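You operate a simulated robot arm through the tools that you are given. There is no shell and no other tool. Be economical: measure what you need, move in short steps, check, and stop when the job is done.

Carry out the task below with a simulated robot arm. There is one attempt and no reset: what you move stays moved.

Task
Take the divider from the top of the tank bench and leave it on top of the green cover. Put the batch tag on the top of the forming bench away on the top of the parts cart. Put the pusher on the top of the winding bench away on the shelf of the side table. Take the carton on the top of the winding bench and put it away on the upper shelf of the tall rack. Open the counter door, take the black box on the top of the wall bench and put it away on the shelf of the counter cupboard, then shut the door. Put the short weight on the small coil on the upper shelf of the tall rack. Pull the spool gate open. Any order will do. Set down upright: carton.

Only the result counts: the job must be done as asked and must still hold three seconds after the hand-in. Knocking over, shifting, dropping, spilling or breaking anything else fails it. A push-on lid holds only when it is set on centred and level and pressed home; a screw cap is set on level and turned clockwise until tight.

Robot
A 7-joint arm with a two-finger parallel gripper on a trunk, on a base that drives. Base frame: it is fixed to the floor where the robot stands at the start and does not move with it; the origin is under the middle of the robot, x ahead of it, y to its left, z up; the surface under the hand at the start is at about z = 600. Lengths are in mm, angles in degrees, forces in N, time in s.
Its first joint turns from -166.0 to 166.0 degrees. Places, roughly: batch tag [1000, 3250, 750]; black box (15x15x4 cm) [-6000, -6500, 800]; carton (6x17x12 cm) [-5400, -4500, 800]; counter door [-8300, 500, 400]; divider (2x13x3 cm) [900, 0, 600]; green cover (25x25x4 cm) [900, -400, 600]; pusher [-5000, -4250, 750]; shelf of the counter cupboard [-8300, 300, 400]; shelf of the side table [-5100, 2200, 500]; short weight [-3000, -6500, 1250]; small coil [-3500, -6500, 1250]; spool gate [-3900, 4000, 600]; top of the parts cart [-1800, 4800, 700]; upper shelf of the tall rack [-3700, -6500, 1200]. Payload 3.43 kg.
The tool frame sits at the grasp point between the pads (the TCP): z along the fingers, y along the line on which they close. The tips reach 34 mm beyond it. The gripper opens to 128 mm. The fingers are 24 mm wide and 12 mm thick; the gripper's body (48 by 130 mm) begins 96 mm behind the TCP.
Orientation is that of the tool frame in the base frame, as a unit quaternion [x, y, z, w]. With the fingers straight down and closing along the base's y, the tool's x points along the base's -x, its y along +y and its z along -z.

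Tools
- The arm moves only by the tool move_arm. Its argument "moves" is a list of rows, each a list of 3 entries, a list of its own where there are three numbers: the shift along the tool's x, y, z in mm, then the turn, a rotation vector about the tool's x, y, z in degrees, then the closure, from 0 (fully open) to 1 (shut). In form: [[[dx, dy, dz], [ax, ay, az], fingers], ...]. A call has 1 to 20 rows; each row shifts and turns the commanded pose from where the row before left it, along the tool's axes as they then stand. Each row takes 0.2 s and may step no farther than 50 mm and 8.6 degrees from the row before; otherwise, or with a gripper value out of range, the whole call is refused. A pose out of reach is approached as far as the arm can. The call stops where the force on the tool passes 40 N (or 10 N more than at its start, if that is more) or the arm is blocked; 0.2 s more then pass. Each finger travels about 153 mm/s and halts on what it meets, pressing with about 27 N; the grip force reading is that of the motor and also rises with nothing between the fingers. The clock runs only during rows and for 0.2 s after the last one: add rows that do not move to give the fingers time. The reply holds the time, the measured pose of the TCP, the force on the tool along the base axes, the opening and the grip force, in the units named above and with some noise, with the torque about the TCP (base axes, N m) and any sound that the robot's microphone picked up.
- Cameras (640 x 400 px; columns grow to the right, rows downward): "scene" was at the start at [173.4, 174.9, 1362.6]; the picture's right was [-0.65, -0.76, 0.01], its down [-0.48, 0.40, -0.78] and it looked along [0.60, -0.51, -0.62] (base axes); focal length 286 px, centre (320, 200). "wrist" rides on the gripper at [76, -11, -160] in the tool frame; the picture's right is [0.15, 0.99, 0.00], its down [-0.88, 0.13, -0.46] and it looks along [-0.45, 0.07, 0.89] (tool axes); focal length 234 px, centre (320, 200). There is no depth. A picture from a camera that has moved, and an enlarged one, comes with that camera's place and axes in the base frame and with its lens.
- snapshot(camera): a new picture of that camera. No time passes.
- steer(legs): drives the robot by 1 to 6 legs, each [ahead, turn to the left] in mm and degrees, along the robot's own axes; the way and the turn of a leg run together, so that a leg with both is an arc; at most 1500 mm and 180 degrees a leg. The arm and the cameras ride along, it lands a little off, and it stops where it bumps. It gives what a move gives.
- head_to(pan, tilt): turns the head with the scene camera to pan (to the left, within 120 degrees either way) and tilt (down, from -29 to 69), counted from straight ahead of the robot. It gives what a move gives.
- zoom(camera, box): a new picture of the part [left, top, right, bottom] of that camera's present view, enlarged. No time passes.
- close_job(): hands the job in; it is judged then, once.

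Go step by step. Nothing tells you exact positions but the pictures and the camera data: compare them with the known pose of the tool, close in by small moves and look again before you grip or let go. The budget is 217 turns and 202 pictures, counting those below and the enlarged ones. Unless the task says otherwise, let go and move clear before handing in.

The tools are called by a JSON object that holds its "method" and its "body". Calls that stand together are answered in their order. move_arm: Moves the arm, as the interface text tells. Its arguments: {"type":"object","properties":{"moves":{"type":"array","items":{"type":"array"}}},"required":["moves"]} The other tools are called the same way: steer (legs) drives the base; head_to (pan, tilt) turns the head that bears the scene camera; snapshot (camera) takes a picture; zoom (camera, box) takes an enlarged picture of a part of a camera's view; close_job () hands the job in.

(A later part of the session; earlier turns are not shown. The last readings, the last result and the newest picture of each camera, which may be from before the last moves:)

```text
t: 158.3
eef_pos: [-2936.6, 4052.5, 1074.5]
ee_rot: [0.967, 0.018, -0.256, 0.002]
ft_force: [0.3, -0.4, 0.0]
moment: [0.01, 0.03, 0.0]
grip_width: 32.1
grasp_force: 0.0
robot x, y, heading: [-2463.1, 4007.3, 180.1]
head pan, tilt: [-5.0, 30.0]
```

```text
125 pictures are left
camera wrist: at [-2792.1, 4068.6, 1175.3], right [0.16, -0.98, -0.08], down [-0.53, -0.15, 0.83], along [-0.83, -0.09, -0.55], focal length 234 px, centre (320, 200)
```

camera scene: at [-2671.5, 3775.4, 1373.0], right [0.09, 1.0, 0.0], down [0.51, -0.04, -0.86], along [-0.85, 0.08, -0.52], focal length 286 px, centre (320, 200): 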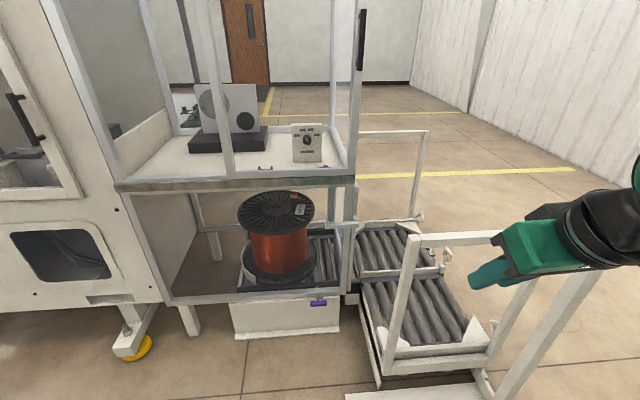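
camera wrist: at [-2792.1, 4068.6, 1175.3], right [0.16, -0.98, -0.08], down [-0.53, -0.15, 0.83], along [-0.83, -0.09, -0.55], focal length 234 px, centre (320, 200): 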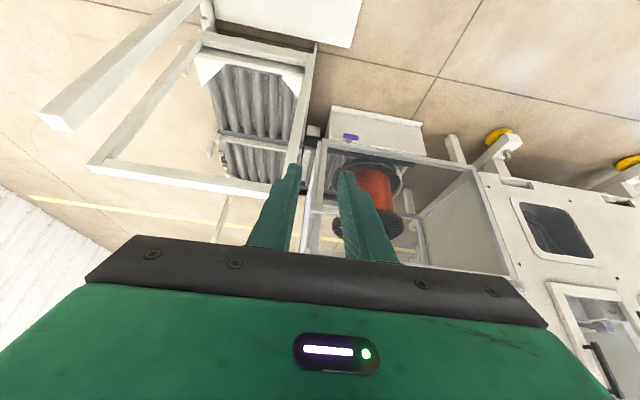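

{"method": "move_arm", "body": {"moves": [[[-12.5, -33, -22], [0, 0, 0], 0], [[-12.5, -33, -22], [0, 0, 0], 0], [[-12.5, -33, -22], [0, 0, 0], 0], [[-12.5, -33, -22], [0, 0, 0], 0], [[-12.5, -33, -22], [0, 0, 0], 0], [[-12.5, -33, -22], [0, 0, 0], 0], [[0, 0, 0], [-3.3, 0, -5.8], 0], [[0, 0, 0], [-3.3, 0, -5.8], 0], [[0, 0, 0], [-3.3, 0, -5.8], 0], [[0, 0, 0], [-3.3, 0, -5.8], 0]]}}

{"method": "snapshot", "body": {"camera": "wrist"}}

```text
t: 160.5
eef_pos: [-2927.4, 4250.5, 1235.7]
ee_rot: [0.931, 0.241, -0.268, 0.056]
ft_force: [-0.3, -0.3, 1.0]
moment: [-0.03, 0.02, 0.0]
grip_width: 128.0
grasp_force: 0.1
robot x, y, heading: [-2466.3, 4005.0, 179.9]
head pan, tilt: [-5.0, 30.0]
```

```text
124 pictures are left
camera wrist: at [-2801.1, 4330.6, 1332.9], right [0.58, -0.81, -0.1], down [-0.37, -0.38, 0.85], along [-0.72, -0.46, -0.52], focal length 234 px, centre (320, 200)
```

wrist: 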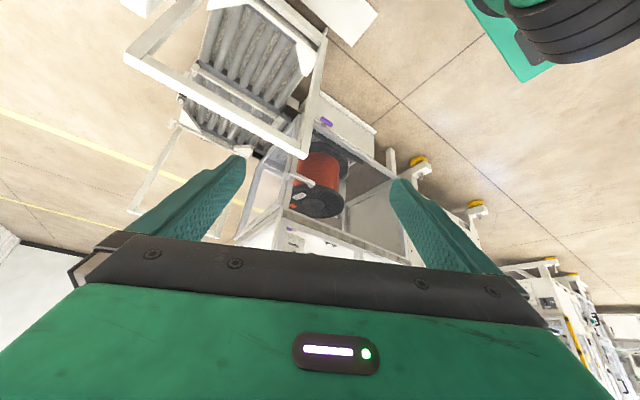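

{"method": "zoom", "body": {"camera": "wrist", "box": [220, 90, 400, 250]}}

```text
2.50 times, centred on (310, 170) of wrist
camera zoom: at [-2801.1, 4330.6, 1332.9], right [0.58, -0.81, -0.1], down [-0.37, -0.38, 0.85], along [-0.72, -0.46, -0.52], focal length 585 px, centre (345, 275)
```

zoom: 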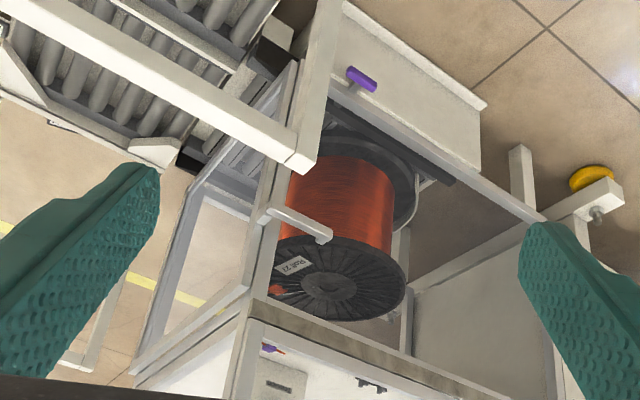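

The gate has a horizontal handle bar near its front edge at about (-3570, 3890–4000, 715). I'll reposition the base in front of it.

{"method": "steer", "body": {"legs": [[0, 45], [230, 0], [0, -45]]}}

{"method": "head_to", "body": {"pan": 0, "tilt": 35}}

{"method": "snapshot", "body": {"camera": "scene"}}

{"method": "snapshot", "body": {"camera": "wrist"}}

```text
t: 166.9
eef_pos: [-3094.3, 4082.9, 1236.1]
ee_rot: [0.93, 0.244, -0.267, 0.058]
ft_force: [0.0, 0.7, 0.0]
moment: [0.0, 0.04, -0.02]
grip_width: 127.8
grasp_force: 0.0
robot x, y, heading: [-2628.8, 3829.3, -179.8]
head pan, tilt: [-5.0, 30.0]
```

```text
t: 167.6
eef_pos: [-3077.2, 4083.0, 1242.3]
ee_rot: [0.929, 0.245, -0.273, 0.056]
ft_force: [-0.3, -1.0, 0.3]
moment: [0.0, 0.0, 0.03]
grip_width: 128.1
grasp_force: 0.0
robot x, y, heading: [-2626.6, 3833.2, -179.8]
head pan, tilt: [0.0, 35.0]
```

```text
122 pictures are left
camera scene: at [-2824.9, 3594.2, 1366.5], right [-0.01, 1.0, 0.0], down [0.58, 0.0, -0.81], along [-0.81, -0.01, -0.58], focal length 286 px, centre (320, 200)
```

scene: 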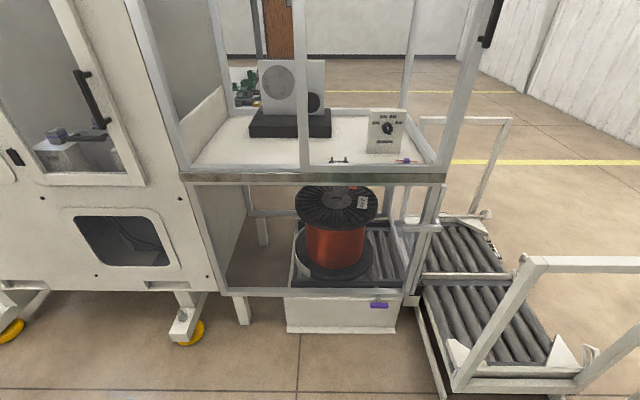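

```text
121 pictures are left
camera wrist: at [-2951.2, 4163.3, 1336.5], right [0.59, -0.8, -0.11], down [-0.36, -0.38, 0.85], along [-0.72, -0.46, -0.51], focal length 234 px, centre (320, 200)
```

wrist: 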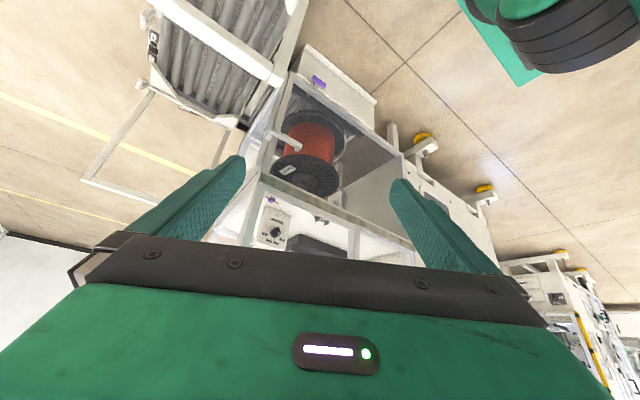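

{"method": "zoom", "body": {"camera": "scene", "box": [360, 160, 460, 320]}}

{"method": "zoom", "body": {"camera": "wrist", "box": [230, 70, 360, 230]}}

```text
2.50 times, centred on (410, 240) of scene
camera zoom: at [-2824.9, 3594.2, 1366.5], right [-0.01, 1.0, 0.0], down [0.58, 0.0, -0.81], along [-0.81, -0.01, -0.58], focal length 714 px, centre (95, 100)
```

zoom: 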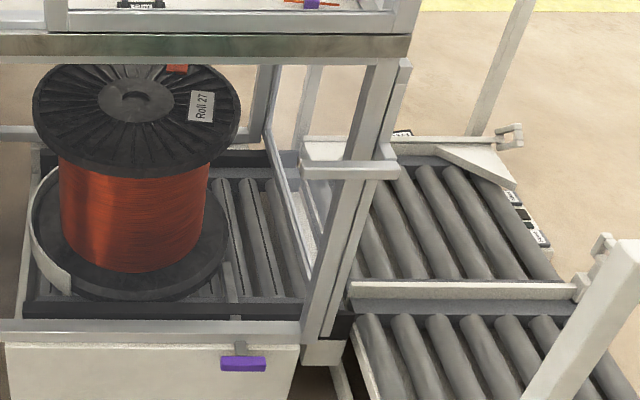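

```text
2.50 times, centred on (295, 150) of wrist
camera zoom: at [-2951.2, 4163.3, 1336.5], right [0.59, -0.8, -0.11], down [-0.36, -0.38, 0.85], along [-0.72, -0.46, -0.51], focal length 585 px, centre (382, 325)
```

zoom: 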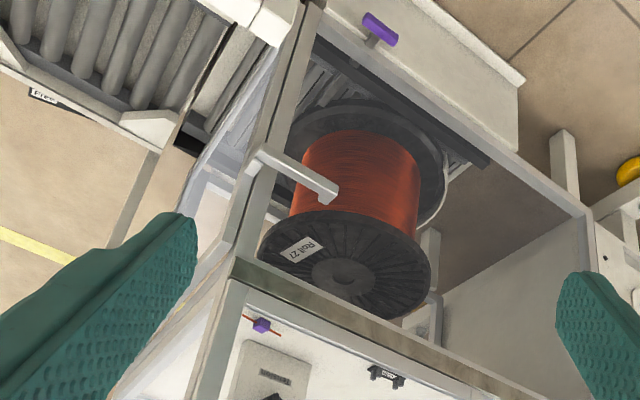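

{"method": "move_arm", "body": {"moves": [[[0, 0, 0], [3.3, 0, 5.8], 0.2], [[0, 0, 0], [3.3, 0, 5.8], 0.2], [[0, 0, 0], [3.3, 0, 5.8], 0.2], [[0, 0, 0], [3.3, 0, 5.8], 0.2], [[-12, 17, 40], [0, 0, 0], 0.3], [[-12, 17, 40], [0, 0, 0], 0.3], [[-12, 17, 40], [0, 0, 0], 0.3], [[-12, 17, 40], [0, 0, 0], 0.3], [[-12, 17, 40], [0, 0, 0], 0.3], [[-12, 17, 40], [0, 0, 0], 0.3], [[-12, 17, 40], [0, 0, 0], 0.3], [[-12, 17, 40], [0, 0, 0], 0.3], [[-12, 17, 40], [0, 0, 0], 0.3]]}}

```text
t: 170.3
eef_pos: [-3356.9, 3919.9, 997.5]
ee_rot: [0.959, 0.02, -0.283, 0.002]
ft_force: [-0.5, -0.1, 0.1]
moment: [-0.03, 0.02, -0.01]
grip_width: 89.7
grasp_force: 0.0
robot x, y, heading: [-2628.8, 3832.2, -179.6]
head pan, tilt: [0.0, 35.0]
```

{"method": "move_arm", "body": {"moves": [[[0, 0, 0], [0, 0, 8.2], 0.3], [[0, 0, 0], [0, 0, 8.2], 0.3], [[0, 0, 0], [0, 0, 8.2], 0.3], [[0, 0, 0], [0, 0, 8.2], 0.3], [[0, 0, 0], [0, 0, 8.2], 0.3], [[0, 0, 0], [0, 0, 8.2], 0.3], [[0, 0, 0], [0, 0, 8.2], 0.3], [[0, 0, 0], [0, 0, 8.2], 0.3], [[0, 0, 0], [0, 0, 8.2], 0.3], [[0, 0, 0], [0, 0, 8.2], 0.3], [[0, 0, 0], [0, 0, 8], 0.3], [[0, 0, 0], [-7, 0, 0], 0.3], [[0, 0, 0], [-7, 0, 0], 0.3], [[0, 0, 0], [-7, 0, 0], 0.3], [[0, 0, 0], [-6, 0, 0], 0.3]]}}

{"method": "snapshot", "body": {"camera": "wrist"}}

{"method": "snapshot", "body": {"camera": "scene"}}

```text
t: 173.6
eef_pos: [-3373.3, 3930.0, 1005.7]
ee_rot: [0.622, -0.605, -0.349, 0.354]
ft_force: [-2.6, -8.9, 0.4]
moment: [0.54, -0.11, -0.88]
grip_width: 89.5
grasp_force: 0.1
out of reach, approached as far as the arm can: row 15
robot x, y, heading: [-2627.3, 3829.4, -179.6]
head pan, tilt: [0.0, 35.0]
```

```text
118 pictures are left
camera wrist: at [-3228.4, 3858.1, 1077.8], right [-0.5, -0.16, 0.85], down [0.31, 0.89, 0.35], along [-0.81, 0.43, -0.39], focal length 234 px, centre (320, 200)
```

wrist: 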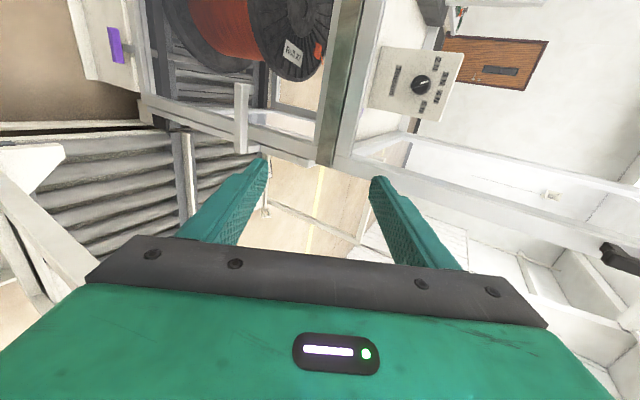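

```text
117 pictures are left
camera scene: at [-2825.0, 3593.1, 1366.3], right [-0.01, 1.0, 0.0], down [0.58, 0.0, -0.81], along [-0.81, -0.01, -0.58], focal length 286 px, centre (320, 200)
```

scene: 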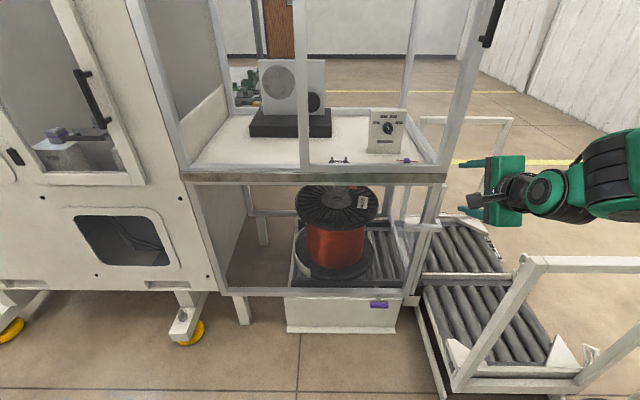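

{"method": "move_arm", "body": {"moves": [[[2.5, -25, 39], [0, 0, 0], 0.3], [[2.5, -25, 39], [0, 0, 0], 0.3], [[2.5, -25, 39], [0, 0, 0], 0.3], [[2.5, -25, 39], [0, 0, 0], 0.3], [[2.5, -25, 39], [0, 0, 0], 0.4], [[0, 0, 0], [0, 0, 0], 0.5], [[0, 0, 0], [0, 0, 0], 0.5]]}}

{"method": "snapshot", "body": {"camera": "wrist"}}

{"method": "snapshot", "body": {"camera": "scene"}}

```text
t: 175.2
eef_pos: [-3478.1, 3906.4, 800.6]
ee_rot: [0.626, -0.599, -0.347, 0.359]
ft_force: [0.1, 0.4, -0.1]
moment: [0.04, 0.01, 0.01]
grip_width: 64.2
grasp_force: 0.0
robot x, y, heading: [-2630.7, 3830.8, -179.5]
head pan, tilt: [0.0, 35.0]
```

```text
116 pictures are left
camera wrist: at [-3332.7, 3836.4, 870.8], right [-0.49, -0.17, 0.85], down [0.29, 0.89, 0.35], along [-0.82, 0.42, -0.39], focal length 234 px, centre (320, 200)
```

wrist: 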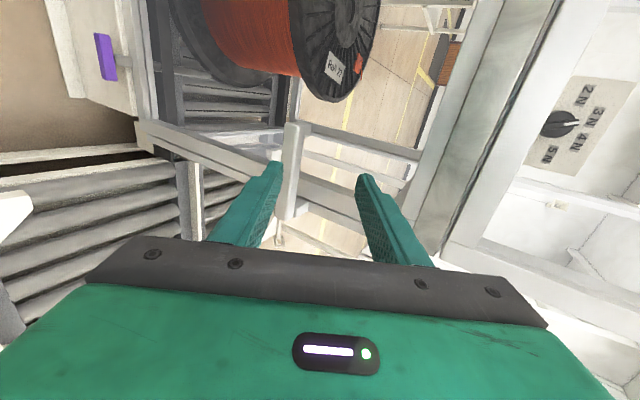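

```text
115 pictures are left
camera scene: at [-2825.0, 3594.1, 1366.5], right [-0.01, 1.0, 0.0], down [0.58, 0.0, -0.81], along [-0.81, -0.01, -0.58], focal length 286 px, centre (320, 200)
```

scene: 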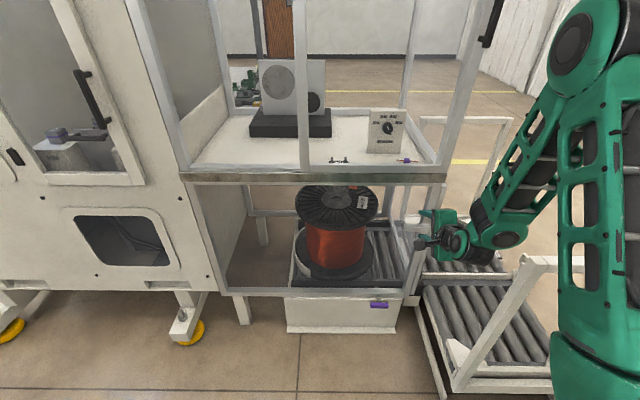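

{"method": "move_arm", "body": {"moves": [[[-3, -17, 25], [0, 0, 0], 0.5], [[-2, -17, 25], [0, 0, 0], 0.5], [[0, 0, 25], [0, 0, 0], 0.5], [[0, 0, 0], [0, 0, 0], 0.5]]}}

{"method": "snapshot", "body": {"camera": "wrist"}}

```text
t: 176.2
eef_pos: [-3526.3, 3909.3, 733.8]
ee_rot: [0.626, -0.6, -0.346, 0.358]
ft_force: [0.4, 0.4, 0.4]
moment: [0.0, 0.02, 0.03]
grip_width: 63.9
grasp_force: 0.2
robot x, y, heading: [-2629.7, 3830.5, -179.9]
head pan, tilt: [0.0, 35.0]
```

```text
114 pictures are left
camera wrist: at [-3379.0, 3838.9, 804.5], right [-0.49, -0.17, 0.85], down [0.29, 0.89, 0.35], along [-0.82, 0.42, -0.39], focal length 234 px, centre (320, 200)
```

wrist: 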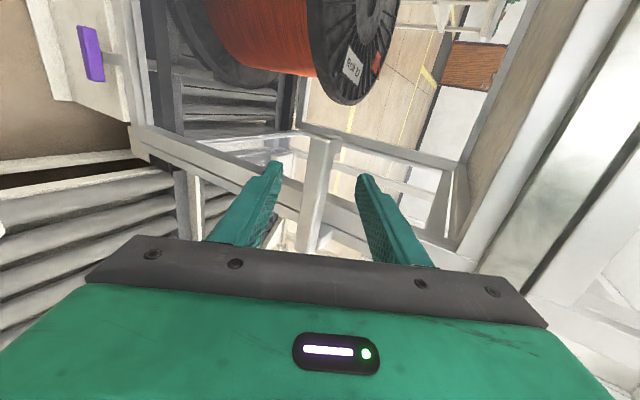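

{"method": "move_arm", "body": {"moves": [[[0, 0, 20], [0, 0, 0], 0.5], [[0, 0, 20], [0, 0, 0], 0.5], [[0, 0, 15], [0, 0, 0], 0.5], [[0, 0, 0], [0, 0, 0], 0.5]]}}

{"method": "snapshot", "body": {"camera": "wrist"}}

{"method": "zoom", "body": {"camera": "scene", "box": [370, 170, 490, 290]}}

```text
t: 177.2
eef_pos: [-3573.7, 3907.0, 706.5]
ee_rot: [0.626, -0.599, -0.346, 0.358]
ft_force: [25.7, -1.6, 14.2]
moment: [0.16, 1.22, -0.11]
grip_width: 63.5
grasp_force: 0.0
robot x, y, heading: [-2630.1, 3833.0, -179.5]
head pan, tilt: [0.0, 35.0]
```

```text
113 pictures are left
camera wrist: at [-3426.6, 3836.8, 777.7], right [-0.49, -0.17, 0.85], down [0.29, 0.89, 0.35], along [-0.82, 0.42, -0.39], focal length 234 px, centre (320, 200)
```

wrist: 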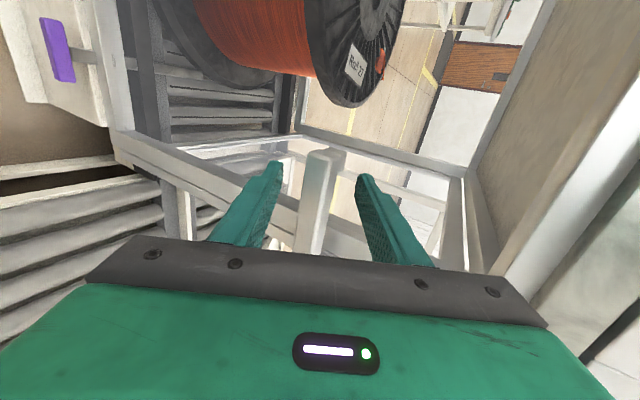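

```text
3.33 times, centred on (430, 230) of scene
camera zoom: at [-2823.5, 3594.0, 1366.7], right [-0.01, 1.0, 0.0], down [0.58, 0.0, -0.81], along [-0.81, -0.01, -0.58], focal length 953 px, centre (-47, 100)
```

zoom: 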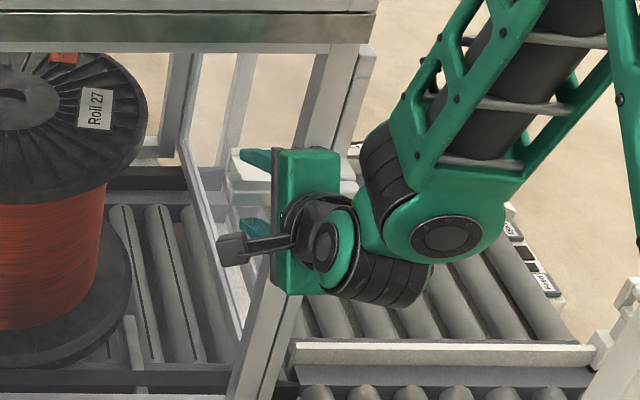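

{"method": "move_arm", "body": {"moves": [[[0, 0, -6], [0, 0, 0], 0.5], [[0, 0, 0], [0, 0, 0], 0.8], [[0, 0, 0], [0, 0, 0], 1], [[0, 0, 0], [0, 0, 0], 1]]}}

{"method": "snapshot", "body": {"camera": "wrist"}}

```text
t: 178.2
eef_pos: [-3569.5, 3908.9, 708.4]
ee_rot: [0.626, -0.599, -0.347, 0.358]
ft_force: [-1.7, 2.7, -3.3]
moment: [-1.05, 0.12, -0.75]
grip_width: 29.1
grasp_force: 45.2
robot x, y, heading: [-2628.5, 3832.6, -179.4]
head pan, tilt: [0.0, 35.0]
```

```text
111 pictures are left
camera wrist: at [-3422.4, 3838.5, 779.6], right [-0.49, -0.17, 0.85], down [0.29, 0.89, 0.35], along [-0.82, 0.42, -0.39], focal length 234 px, centre (320, 200)
```

wrist: 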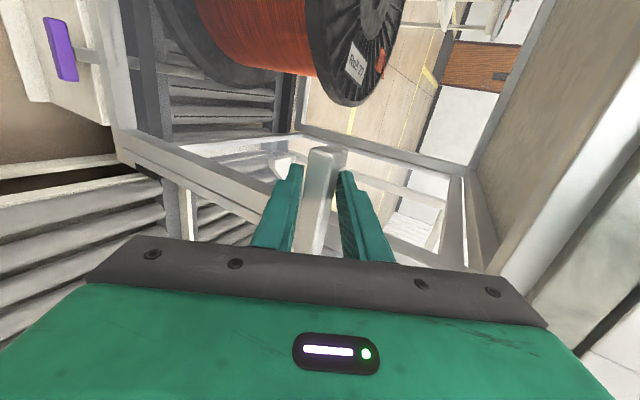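

{"method": "move_arm", "body": {"moves": [[[0, -4, -7], [0, 0, 0], 1], [[0, -4, -7], [0, 0, 0], 1], [[0, -4, -7], [0, 0, 0], 1], [[0, 0, 0], [0, 0, 0], 1]]}}

```text
t: 178.6
eef_pos: [-3563.6, 3908.0, 732.0]
ee_rot: [0.618, -0.592, -0.36, 0.371]
ft_force: [-47.0, -0.6, 7.6]
moment: [-0.83, 0.73, -0.93]
grip_width: 29.2
grasp_force: 45.2
robot x, y, heading: [-2628.4, 3829.2, -179.6]
head pan, tilt: [0.0, 35.0]
stopped in row 2: the force on the tool passed its limit at 46 N (the readings are from after the stop); the commanded pose is now the measured one
```

{"method": "snapshot", "body": {"camera": "wrist"}}

{"method": "zoom", "body": {"camera": "scene", "box": [370, 170, 490, 290]}}

```text
110 pictures are left
camera wrist: at [-3414.5, 3838.2, 796.8], right [-0.45, -0.17, 0.88], down [0.31, 0.89, 0.33], along [-0.84, 0.42, -0.35], focal length 234 px, centre (320, 200)
```

wrist: 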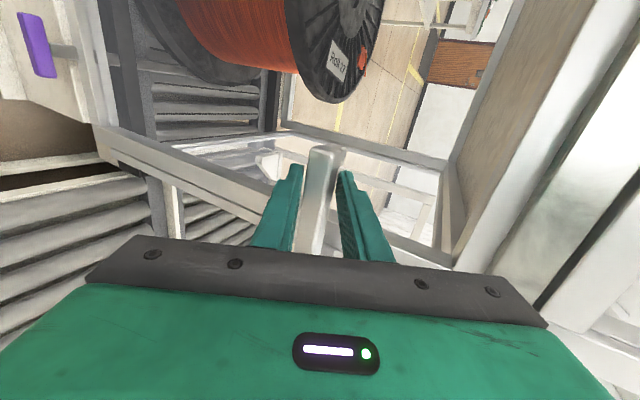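

```text
3.33 times, centred on (430, 230) of scene
camera zoom: at [-2825.7, 3594.1, 1366.4], right [-0.01, 1.0, 0.0], down [0.59, 0.0, -0.81], along [-0.81, -0.01, -0.59], focal length 953 px, centre (-47, 100)
```

zoom: 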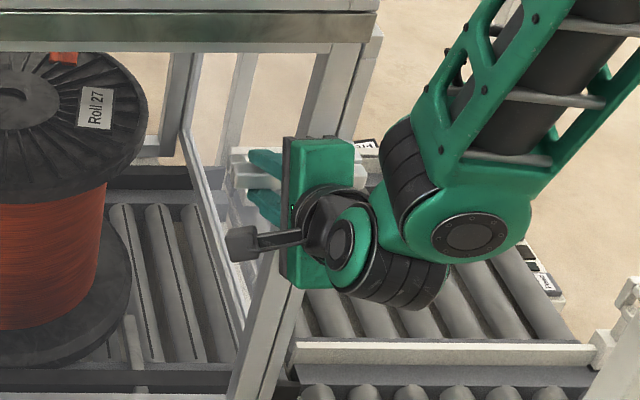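

The gate moved upward with the handle — it is a lift gate. I'll pull it up.

{"method": "move_arm", "body": {"moves": [[[0, 13, -7], [0, 0, 0], 1], [[0, 17.7, -9.3], [0, 0, 0], 1], [[0, 17.7, -9.3], [0, 0, 0], 1], [[0, 17.7, -9.3], [0, 0, 0], 1]]}}

{"method": "zoom", "body": {"camera": "scene", "box": [340, 100, 520, 300]}}

```text
t: 179.6
eef_pos: [-3559.1, 3907.8, 801.3]
ee_rot: [0.621, -0.595, -0.356, 0.366]
ft_force: [-9.9, 4.6, 4.1]
moment: [-0.9, 0.9, -0.68]
grip_width: 29.0
grasp_force: 44.5
robot x, y, heading: [-2627.3, 3832.4, -179.6]
head pan, tilt: [0.0, 35.0]
```

```text
2.00 times, centred on (430, 200) of scene
camera zoom: at [-2825.2, 3594.3, 1366.5], right [-0.01, 1.0, 0.0], down [0.58, 0.0, -0.81], along [-0.81, -0.01, -0.58], focal length 572 px, centre (100, 200)
```

zoom: 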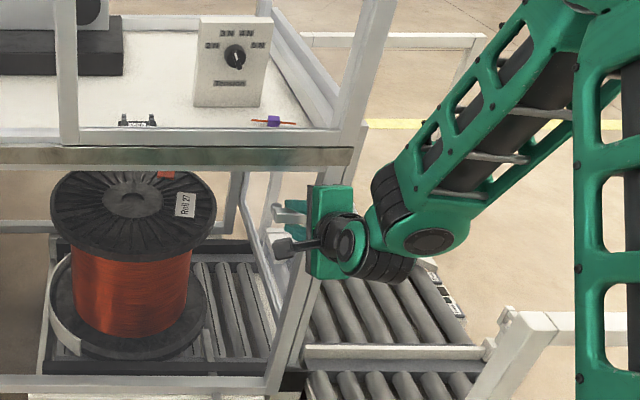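

{"method": "move_arm", "body": {"moves": [[[0, 17.4, -9.8], [0, 0, 0], 1], [[0, 17.4, -9.8], [0, 0, 0], 1], [[0, 17.4, -9.8], [0, 0, 0], 1], [[0, 0, 0], [0, 0, 0], 1]]}}

{"method": "snapshot", "body": {"camera": "wrist"}}

{"method": "zoom", "body": {"camera": "scene", "box": [360, 130, 480, 250]}}

```text
t: 180.5
eef_pos: [-3549.9, 3907.0, 878.8]
ee_rot: [0.616, -0.589, -0.365, 0.374]
ft_force: [-3.3, -0.3, 8.5]
moment: [-1.16, 0.67, -0.89]
grip_width: 24.9
grasp_force: 44.8
robot x, y, heading: [-2631.3, 3830.8, -179.7]
head pan, tilt: [0.0, 35.0]
stopped in row 4: the force on the tool passed its limit at 41 N (the readings are from after the stop); the commanded pose is now the measured one
```

```text
107 pictures are left
camera wrist: at [-3398.3, 3837.5, 941.5], right [-0.44, -0.17, 0.88], down [0.31, 0.89, 0.33], along [-0.84, 0.42, -0.34], focal length 234 px, centre (320, 200)
```

wrist: 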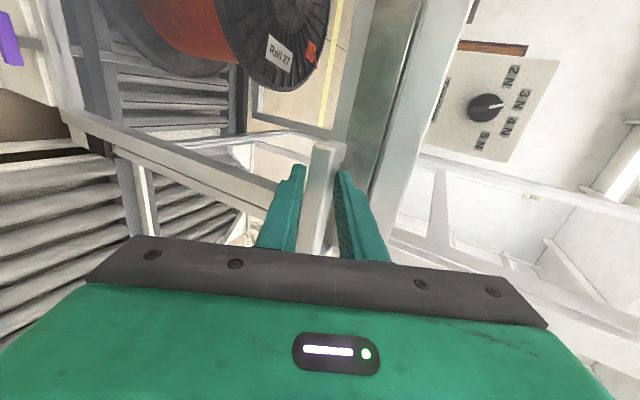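

```text
3.33 times, centred on (420, 190) of scene
camera zoom: at [-2824.3, 3594.1, 1366.6], right [-0.01, 1.0, 0.0], down [0.58, 0.0, -0.81], along [-0.81, -0.01, -0.58], focal length 953 px, centre (-13, 233)
```

zoom: 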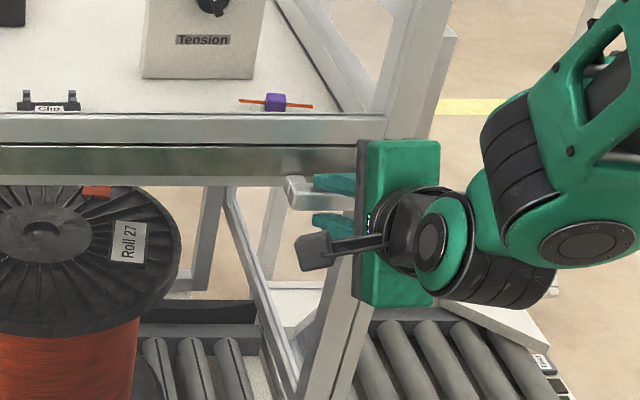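

{"method": "move_arm", "body": {"moves": [[[0, -2, 0], [0, 0, 0], 0.7], [[0, 0, 0], [0, 0, 0], 0.7], [[0, 0, -9], [0, 0, 0], 0.7], [[0, 0, -9], [0, 0, 0], 0.7], [[0, 0, 0], [0, 0, 0], 0.7]]}}

{"method": "snapshot", "body": {"camera": "wrist"}}

{"method": "zoom", "body": {"camera": "scene", "box": [360, 130, 480, 250]}}

```text
t: 181.7
eef_pos: [-3532.0, 3908.6, 880.4]
ee_rot: [0.617, -0.591, -0.363, 0.372]
ft_force: [0.5, 0.5, -0.3]
moment: [-0.01, 0.01, -0.01]
grip_width: 38.4
grasp_force: 0.0
robot x, y, heading: [-2626.9, 3830.5, -179.8]
head pan, tilt: [0.0, 35.0]
```

```text
105 pictures are left
camera wrist: at [-3381.6, 3838.5, 944.6], right [-0.45, -0.17, 0.88], down [0.31, 0.89, 0.33], along [-0.84, 0.42, -0.35], focal length 234 px, centre (320, 200)
```

wrist: 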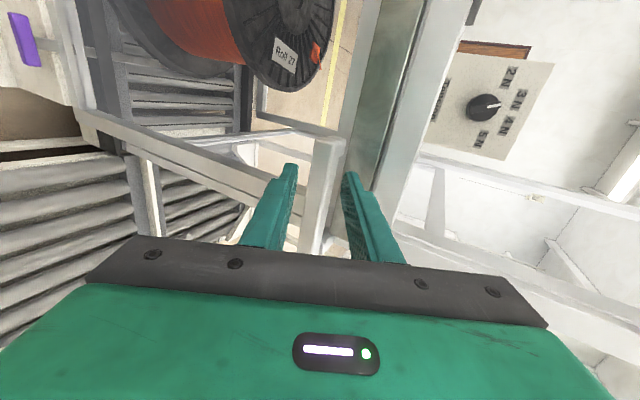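

```text
3.33 times, centred on (420, 190) of scene
camera zoom: at [-2825.2, 3594.1, 1366.5], right [-0.01, 1.0, 0.0], down [0.58, 0.0, -0.81], along [-0.81, -0.01, -0.58], focal length 953 px, centre (-13, 233)
```

zoom: 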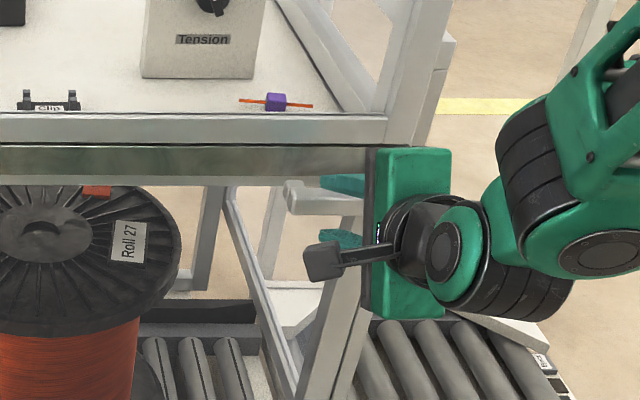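

{"method": "move_arm", "body": {"moves": [[[0, -2, 0], [0, 0, 0], 0.7], [[0, 0, 0], [0, 0, 0], 1], [[0, 0, 0], [0, 0, 0], 1], [[0, 17.4, -9.8], [0, 0, 0], 1], [[0, 17.4, -9.8], [0, 0, 0], 1], [[0, 17.4, -9.8], [0, 0, 0], 1], [[0, 17.4, -9.8], [0, 0, 0], 1]]}}

{"method": "snapshot", "body": {"camera": "wrist"}}

{"method": "zoom", "body": {"camera": "scene", "box": [330, 50, 530, 300]}}

```text
t: 183.3
eef_pos: [-3527.7, 3907.9, 958.2]
ee_rot: [0.618, -0.59, -0.364, 0.371]
ft_force: [-0.3, -0.5, -0.3]
moment: [0.0, 0.01, 0.01]
grip_width: 0.0
grasp_force: 27.0
robot x, y, heading: [-2630.7, 3830.8, -179.4]
head pan, tilt: [0.0, 35.0]
```

```text
103 pictures are left
camera wrist: at [-3378.1, 3838.0, 1022.7], right [-0.45, -0.17, 0.88], down [0.31, 0.89, 0.33], along [-0.84, 0.42, -0.35], focal length 234 px, centre (320, 200)
```

wrist: 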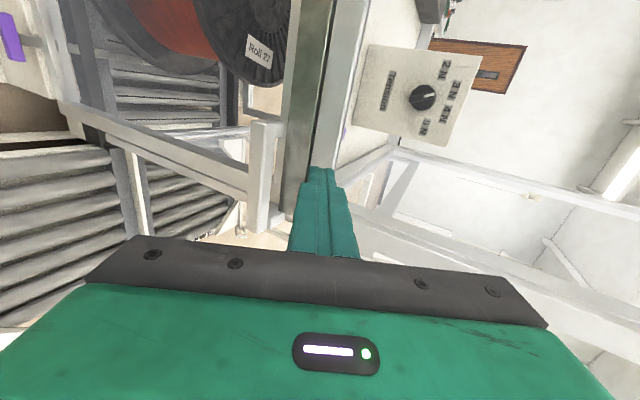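

```text
1.60 times, centred on (430, 175) of scene
camera zoom: at [-2825.4, 3594.1, 1366.5], right [-0.01, 1.0, 0.0], down [0.58, 0.0, -0.81], along [-0.81, -0.01, -0.58], focal length 457 px, centre (144, 240)
```

zoom: 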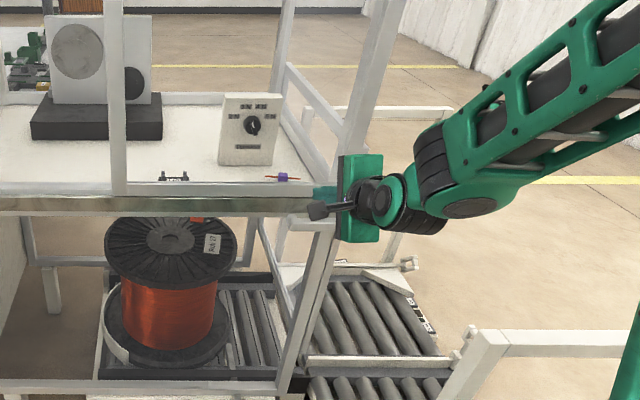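

{"method": "move_arm", "body": {"moves": [[[0, -23, -44], [0, 0, 0], 1], [[0, -42, 22], [0, 0, 0], 1], [[0, -42, 22], [0, 0, 0], 1], [[0, -42, 22], [0, 0, 0], 1], [[0, 18.6, 35], [0, 0, 0], 1], [[0, 18.6, 35], [0, 0, 0], 1], [[0, 0, 0], [0, 0, 0], 1]]}}

{"method": "snapshot", "body": {"camera": "wrist"}}

{"method": "zoom", "body": {"camera": "scene", "box": [350, 130, 470, 250]}}

```text
t: 184.9
eef_pos: [-3556.3, 3908.2, 816.9]
ee_rot: [0.618, -0.59, -0.364, 0.371]
ft_force: [-0.6, -0.5, 0.1]
moment: [-0.02, 0.02, 0.02]
grip_width: 0.0
grasp_force: 27.1
robot x, y, heading: [-2629.8, 3829.5, -179.6]
head pan, tilt: [0.0, 35.0]
```

```text
101 pictures are left
camera wrist: at [-3406.2, 3837.7, 879.9], right [-0.45, -0.17, 0.88], down [0.31, 0.89, 0.33], along [-0.84, 0.42, -0.35], focal length 234 px, centre (320, 200)
```

wrist: 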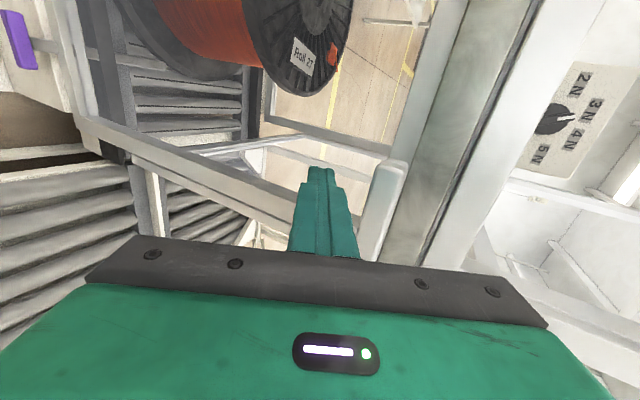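

```text
3.33 times, centred on (410, 190) of scene
camera zoom: at [-2825.2, 3594.1, 1366.5], right [-0.01, 1.0, 0.0], down [0.58, 0.0, -0.81], along [-0.81, -0.01, -0.58], focal length 953 px, centre (20, 233)
```

zoom: 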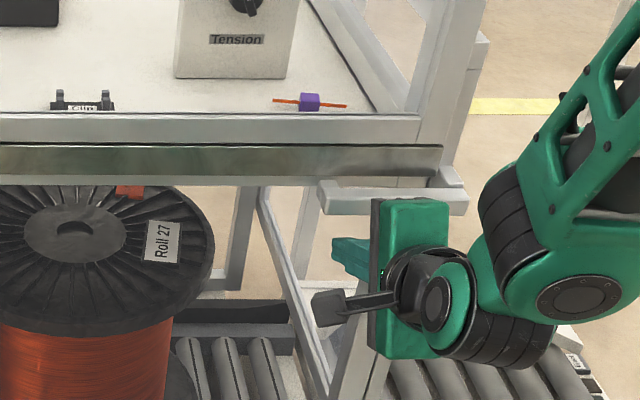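

{"method": "move_arm", "body": {"moves": [[[0, 8.8, -4.6], [0, 0, 0], 1], [[0, 8.8, -4.6], [0, 0, 0], 1], [[0, 8.8, -4.6], [0, 0, 0], 1], [[0, 8.8, -4.6], [0, 0, 0], 1], [[0, 8.8, -4.6], [0, 0, 0], 1], [[0, 8.8, -4.6], [0, 0, 0], 1]]}}

{"method": "zoom", "body": {"camera": "scene", "box": [350, 130, 470, 250]}}

```text
t: 186.3
eef_pos: [-3559.5, 3907.1, 878.4]
ee_rot: [0.617, -0.59, -0.364, 0.373]
ft_force: [0.7, 0.5, -0.6]
moment: [0.0, 0.0, -0.02]
grip_width: 0.1
grasp_force: 27.4
robot x, y, heading: [-2625.8, 3825.9, -179.7]
head pan, tilt: [0.0, 35.0]
```

```text
3.33 times, centred on (410, 190) of scene
camera zoom: at [-2825.3, 3594.1, 1366.5], right [-0.01, 1.0, 0.0], down [0.58, 0.0, -0.81], along [-0.81, -0.01, -0.58], focal length 953 px, centre (20, 233)
```

zoom: 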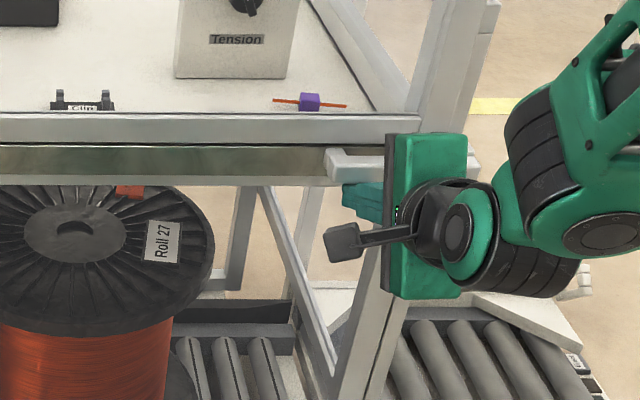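

{"method": "move_arm", "body": {"moves": [[[0, 13, -7], [0, 0, 0], 1], [[0, 13, -7], [0, 0, 0], 1], [[0, 13, -7], [0, 0, 0], 1], [[0, 13, -7], [0, 0, 0], 1], [[0, 13, -7], [0, 0, 0], 1], [[0, 13, -7], [0, 0, 0], 1], [[0, 13, -7], [0, 0, 0], 1], [[0, 13, -7], [0, 0, 0], 1]]}}

{"method": "snapshot", "body": {"camera": "scene"}}

```text
t: 188.1
eef_pos: [-3556.1, 3906.2, 996.0]
ee_rot: [0.618, -0.59, -0.363, 0.371]
ft_force: [0.1, -0.3, 0.0]
moment: [-0.02, 0.0, 0.01]
grip_width: 0.1
grasp_force: 27.3
robot x, y, heading: [-2631.4, 3828.2, -179.4]
head pan, tilt: [0.0, 35.0]
```

```text
98 pictures are left
camera scene: at [-2825.3, 3594.1, 1366.5], right [-0.01, 1.0, 0.0], down [0.58, 0.0, -0.81], along [-0.81, -0.01, -0.58], focal length 286 px, centre (320, 200)
```

scene: 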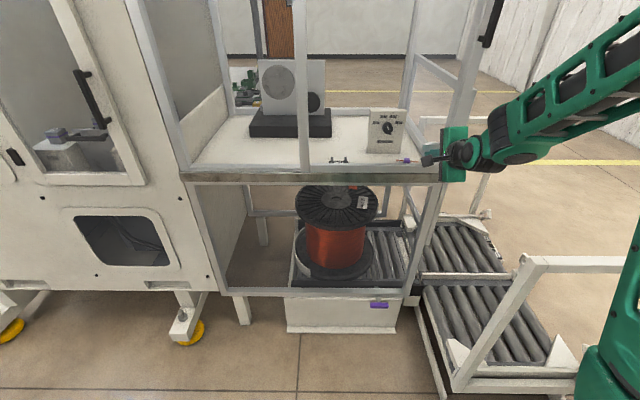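

{"method": "snapshot", "body": {"camera": "wrist"}}

{"method": "zoom", "body": {"camera": "scene", "box": [380, 90, 500, 230]}}

```text
97 pictures are left
camera wrist: at [-3406.1, 3835.7, 1059.3], right [-0.45, -0.17, 0.88], down [0.31, 0.89, 0.33], along [-0.84, 0.42, -0.35], focal length 234 px, centre (320, 200)
```

wrist: 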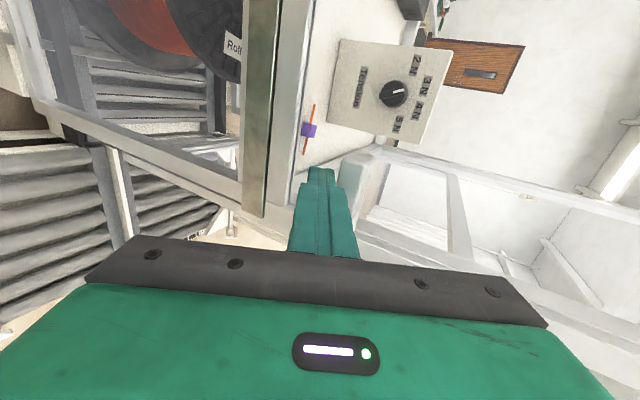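

```text
2.86 times, centred on (440, 160) of scene
camera zoom: at [-2825.3, 3594.1, 1366.5], right [-0.01, 1.0, 0.0], down [0.58, 0.0, -0.81], along [-0.81, -0.01, -0.58], focal length 817 px, centre (-23, 314)
```

zoom: 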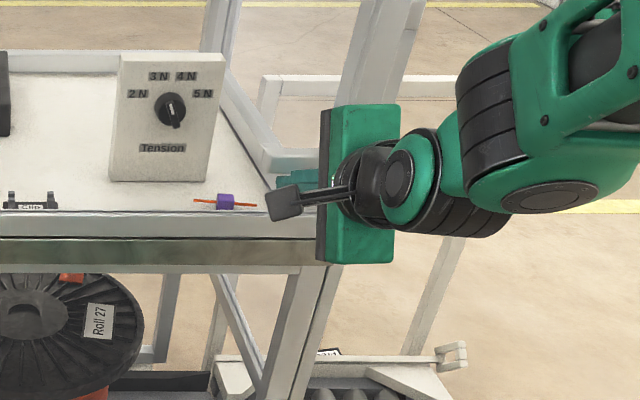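

{"method": "move_arm", "body": {"moves": [[[0, 13, -7], [0, 0, 0], 1], [[0, 13, -7], [0, 0, 0], 1], [[0, 13, -7], [0, 0, 0], 1], [[0, 13, -7], [0, 0, 0], 1], [[0, 13, -7], [0, 0, 0], 1], [[0, 13, -7], [0, 0, 0], 1], [[0, 13, -7], [0, 0, 0], 1], [[0, 13, -7], [0, 0, 0], 1], [[0, 13, -7], [0, 0, 0], 1], [[0, 13, -7], [0, 0, 0], 1]]}}

{"method": "snapshot", "body": {"camera": "scene"}}

{"method": "snapshot", "body": {"camera": "wrist"}}

```text
t: 189.7
eef_pos: [-3537.2, 3905.6, 1103.1]
ee_rot: [0.618, -0.591, -0.362, 0.371]
ft_force: [29.9, -1.8, 8.8]
moment: [0.09, 0.0, -0.22]
grip_width: 0.0
grasp_force: 26.6
robot x, y, heading: [-2630.7, 3831.9, -179.6]
head pan, tilt: [0.0, 35.0]
stopped in row 8: the force on the tool passed its limit at 50 N (the readings are from after the stop); the commanded pose is now the measured one
```

```text
95 pictures are left
camera scene: at [-2824.8, 3594.2, 1366.5], right [-0.01, 1.0, 0.0], down [0.58, 0.0, -0.81], along [-0.81, -0.01, -0.58], focal length 286 px, centre (320, 200)
```

scene: 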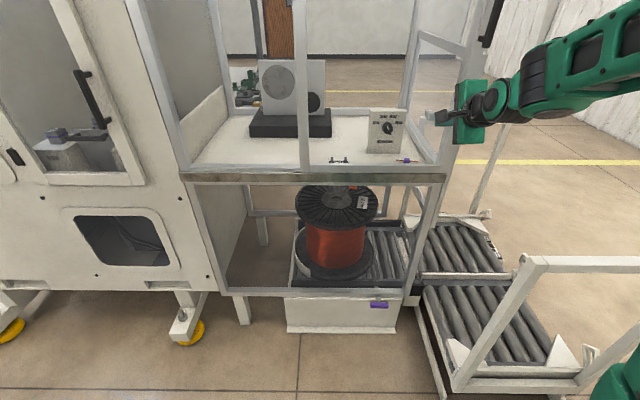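

```text
94 pictures are left
camera wrist: at [-3388.2, 3835.6, 1166.6], right [-0.45, -0.17, 0.88], down [0.31, 0.89, 0.33], along [-0.84, 0.42, -0.35], focal length 234 px, centre (320, 200)
```

wrist: 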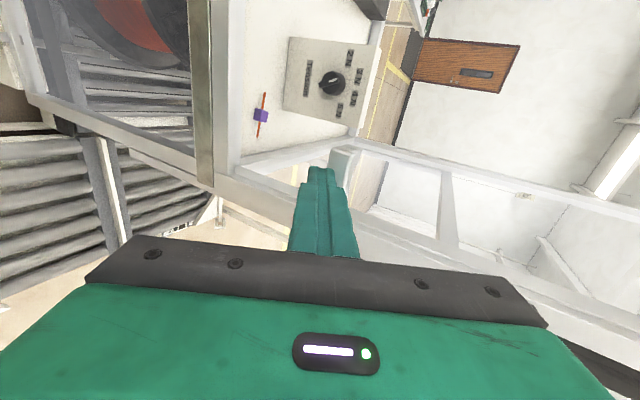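

{"method": "move_arm", "body": {"moves": [[[0, -8, 15], [0, 0, 0], 1], [[0, 5, -2], [0, 0, 0], 1], [[0, 5, -2.6], [0, 0, 0], 1], [[0, 5, -2.6], [0, 0, 0], 1], [[0, 5, -2.6], [0, 0, 0], 1], [[0, 5, -2.6], [0, 0, 0], 1]]}}

{"method": "zoom", "body": {"camera": "scene", "box": [380, 30, 520, 230]}}

```text
t: 190.0
eef_pos: [-3525.7, 3906.0, 1105.5]
ee_rot: [0.617, -0.59, -0.364, 0.373]
ft_force: [0.0, 0.0, -0.6]
moment: [0.02, 0.02, -0.03]
grip_width: 0.2
grasp_force: 26.4
robot x, y, heading: [-2623.7, 3832.0, -179.7]
head pan, tilt: [0.0, 35.0]
stopped in row 1: the force on the tool passed its limit at 56 N (the readings are from after the stop); the commanded pose is now the measured one
```

```text
2.00 times, centred on (450, 130) of scene
camera zoom: at [-2825.6, 3594.2, 1366.4], right [-0.01, 1.0, 0.0], down [0.59, 0.0, -0.81], along [-0.81, -0.01, -0.59], focal length 572 px, centre (60, 340)
```

zoom: 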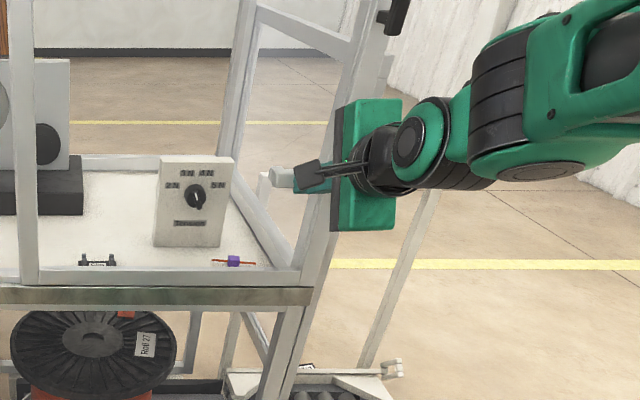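

{"method": "move_arm", "body": {"moves": [[[0, -9, -18], [0, 0, 0], 1], [[0, -35, 18], [0, 0, 0], 1], [[0, -22, 12], [0, 0, 0], 1], [[0, 16, 31], [0, 0, 0], 1], [[0, 12, 22], [0, 0, 0], 1], [[0, 0, 0], [0, 0, 0], 1]]}}

{"method": "zoom", "body": {"camera": "scene", "box": [380, 30, 520, 230]}}

```text
t: 191.4
eef_pos: [-3566.2, 3905.0, 1042.0]
ee_rot: [0.617, -0.59, -0.363, 0.372]
ft_force: [0.6, -0.8, 0.1]
moment: [0.01, -0.01, 0.0]
grip_width: 0.0
grasp_force: 27.0
robot x, y, heading: [-2628.5, 3831.9, -179.7]
head pan, tilt: [0.0, 35.0]
```

```text
2.00 times, centred on (450, 130) of scene
camera zoom: at [-2825.0, 3594.1, 1366.5], right [-0.01, 1.0, 0.0], down [0.58, 0.0, -0.81], along [-0.81, -0.01, -0.58], focal length 572 px, centre (60, 340)
```

zoom: 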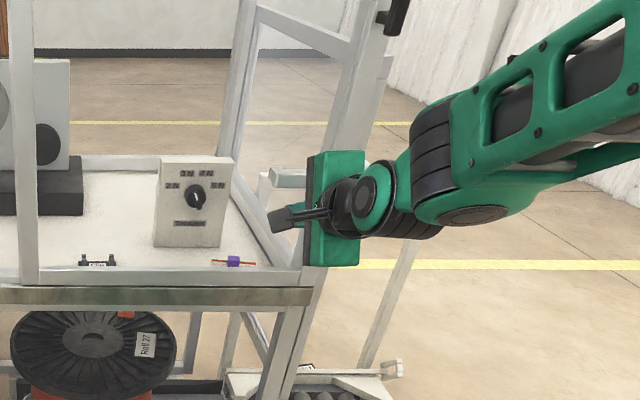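

{"method": "move_arm", "body": {"moves": [[[0, 8.8, -4.6], [0, 0, 0], 1], [[0, 8.8, -4.6], [0, 0, 0], 1], [[0, 8.8, -4.6], [0, 0, 0], 1], [[0, 5, -2.6], [0, 0, 0], 1], [[0, 5, -2.6], [0, 0, 0], 1], [[0, 5, -2.6], [0, 0, 0], 1], [[0, 5, -2.6], [0, 0, 0], 1], [[0, 5, -2.6], [0, 0, 0], 1]]}}

{"method": "zoom", "body": {"camera": "scene", "box": [380, 30, 520, 230]}}

```text
t: 193.0
eef_pos: [-3546.8, 3904.1, 1090.4]
ee_rot: [0.619, -0.592, -0.36, 0.369]
ft_force: [36.5, -1.0, -11.0]
moment: [-0.09, -0.37, -0.32]
grip_width: 0.0
grasp_force: 27.6
robot x, y, heading: [-2628.2, 3831.5, -179.6]
head pan, tilt: [0.0, 35.0]
stopped in row 7: the force on the tool passed its limit at 46 N (the readings are from after the stop); the commanded pose is now the measured one
```

```text
2.00 times, centred on (450, 130) of scene
camera zoom: at [-2824.0, 3594.2, 1366.6], right [-0.01, 1.0, 0.0], down [0.58, 0.0, -0.81], along [-0.81, -0.01, -0.58], focal length 572 px, centre (60, 340)
```

zoom: 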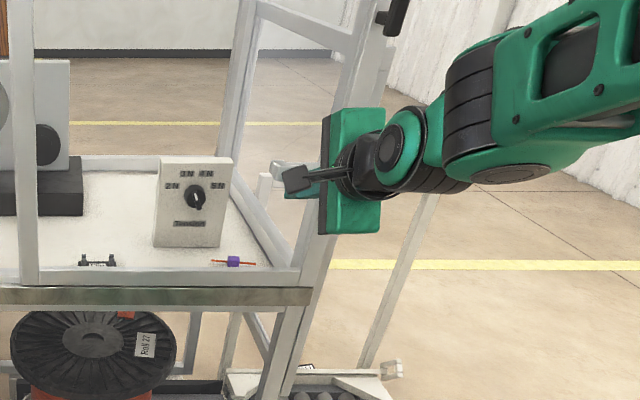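

{"method": "move_arm", "body": {"moves": [[[0, -19, -35], [0, 0, 0], 1], [[0, -19, -35], [0, 0, 0], 1], [[0, -19, -35], [0, 0, 0], 1], [[0, -19, -35], [0, 0, 0], 0.5], [[0, 0, 0], [7, 0, 0], 0.5], [[0, 0, 0], [7, 0, 0], 0.5], [[0, 0, 0], [7, 0, 0], 0.5], [[0, 0, 0], [7, 0, 0], 0.5]]}}

{"method": "move_arm", "body": {"moves": [[[0, 0, 0], [0, 0, -8.2], 0.5], [[0, 0, 0], [0, 0, -8.2], 0.5], [[0, 0, 0], [0, 0, -8.2], 0.5], [[0, 0, 0], [0, 0, -8.2], 0.5], [[0, 0, 0], [0, 0, -8.2], 0.5], [[0, 0, 0], [0, 0, -8.2], 0.5], [[0, 0, 0], [0, 0, -8.2], 0.5], [[0, 0, 0], [0, 0, -8.2], 0.5], [[0, 0, 0], [0, 0, -8.2], 0.5], [[0, 0, 0], [0, 0, -8.2], 0.5], [[0, 0, 0], [0, 0, -8], 0.5], [[35, 0, -30], [0, 0, 0], 0.5], [[35, 0, -30], [0, 0, 0], 0.5], [[35, 0, -30], [0, 0, 0], 0.5], [[35, 0, -30], [0, 0, 0], 0.5]]}}

{"method": "snapshot", "body": {"camera": "scene"}}

```text
t: 194.8
eef_pos: [-3390.8, 3910.3, 1091.8]
ee_rot: [0.689, -0.661, -0.209, 0.211]
ft_force: [1.2, -0.1, 0.5]
moment: [-0.01, 0.0, 0.01]
grip_width: 63.9
grasp_force: 0.0
robot x, y, heading: [-2628.0, 3829.1, -179.3]
head pan, tilt: [0.0, 35.0]
```

```text
t: 198.0
eef_pos: [-3210.1, 3919.5, 1110.0]
ee_rot: [0.954, 0.02, -0.298, 0.003]
ft_force: [0.4, 0.1, -0.5]
moment: [-0.01, -0.03, 0.0]
grip_width: 63.9
grasp_force: 0.1
robot x, y, heading: [-2626.8, 3828.1, -179.7]
head pan, tilt: [0.0, 35.0]
```

```text
90 pictures are left
camera scene: at [-2825.7, 3594.1, 1366.4], right [-0.01, 1.0, 0.0], down [0.58, 0.0, -0.81], along [-0.81, -0.01, -0.58], focal length 286 px, centre (320, 200)
```

scene: 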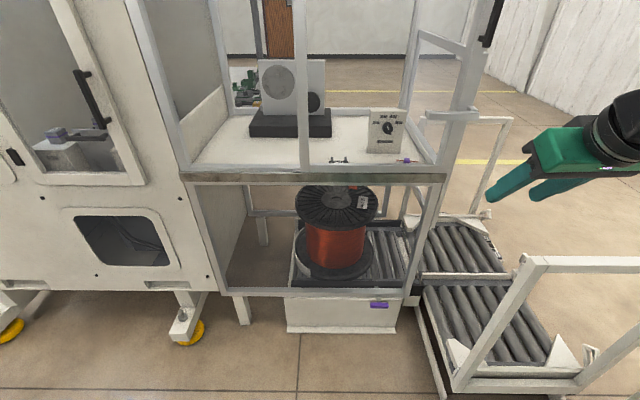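

The gate is fully up and holding. Next I'll turn south towards the winding bench and rack and look at the way.

{"method": "steer", "body": {"legs": [[-150, 0], [0, 90]]}}

{"method": "head_to", "body": {"pan": 0, "tilt": 15}}

{"method": "snapshot", "body": {"camera": "scene"}}

```text
t: 203.7
eef_pos: [-2563.4, 3249.5, 1109.5]
ee_rot: [0.66, 0.69, -0.208, 0.212]
ft_force: [-0.1, 1.0, 0.3]
moment: [-0.01, -0.01, -0.01]
grip_width: 63.7
grasp_force: 0.1
robot x, y, heading: [-2494.4, 3827.9, -89.4]
head pan, tilt: [0.0, 35.0]
```

```text
t: 204.5
eef_pos: [-2563.6, 3263.5, 1116.7]
ee_rot: [0.659, 0.689, -0.211, 0.216]
ft_force: [-0.5, -0.4, 0.9]
moment: [-0.01, 0.0, 0.0]
grip_width: 63.9
grasp_force: 0.0
robot x, y, heading: [-2488.8, 3828.8, -89.2]
head pan, tilt: [0.0, 15.0]
```

```text
89 pictures are left
camera scene: at [-2256.6, 3631.8, 1398.3], right [-1.0, -0.01, 0.0], down [0.0, 0.27, -0.96], along [0.01, -0.96, -0.27], focal length 286 px, centre (320, 200)
```

scene: 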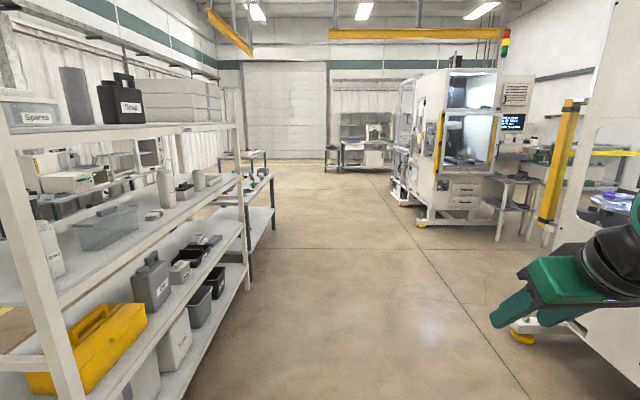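

{"method": "steer", "body": {"legs": [[1500, 0], [1500, 0], [1500, 0], [1300, 0]]}}

{"method": "head_to", "body": {"pan": -20, "tilt": 15}}

{"method": "snapshot", "body": {"camera": "scene"}}

```text
t: 232.7
eef_pos: [-2583.8, -2566.6, 1116.8]
ee_rot: [0.664, 0.683, -0.213, 0.215]
ft_force: [0.3, 0.1, 0.3]
moment: [0.01, -0.01, 0.01]
grip_width: 64.2
grasp_force: 0.0
robot x, y, heading: [-2502.4, -2000.8, -90.3]
head pan, tilt: [0.0, 15.0]
```

```text
t: 233.5
eef_pos: [-2583.5, -2553.7, 1124.2]
ee_rot: [0.663, 0.682, -0.218, 0.219]
ft_force: [0.2, 0.0, 0.7]
moment: [0.0, 0.01, 0.02]
grip_width: 63.8
grasp_force: 0.1
robot x, y, heading: [-2504.6, -2002.3, -90.3]
head pan, tilt: [-20.0, 15.0]
```

```text
88 pictures are left
camera scene: at [-2302.0, -2198.0, 1398.5], right [-0.94, 0.35, 0.0], down [0.09, 0.26, -0.96], along [-0.33, -0.9, -0.27], focal length 286 px, centre (320, 200)
```

scene: 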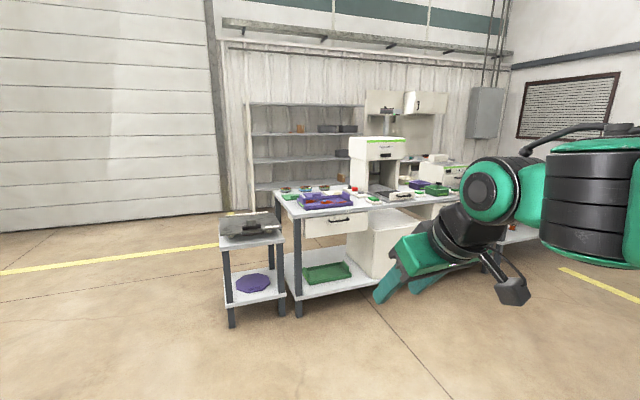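

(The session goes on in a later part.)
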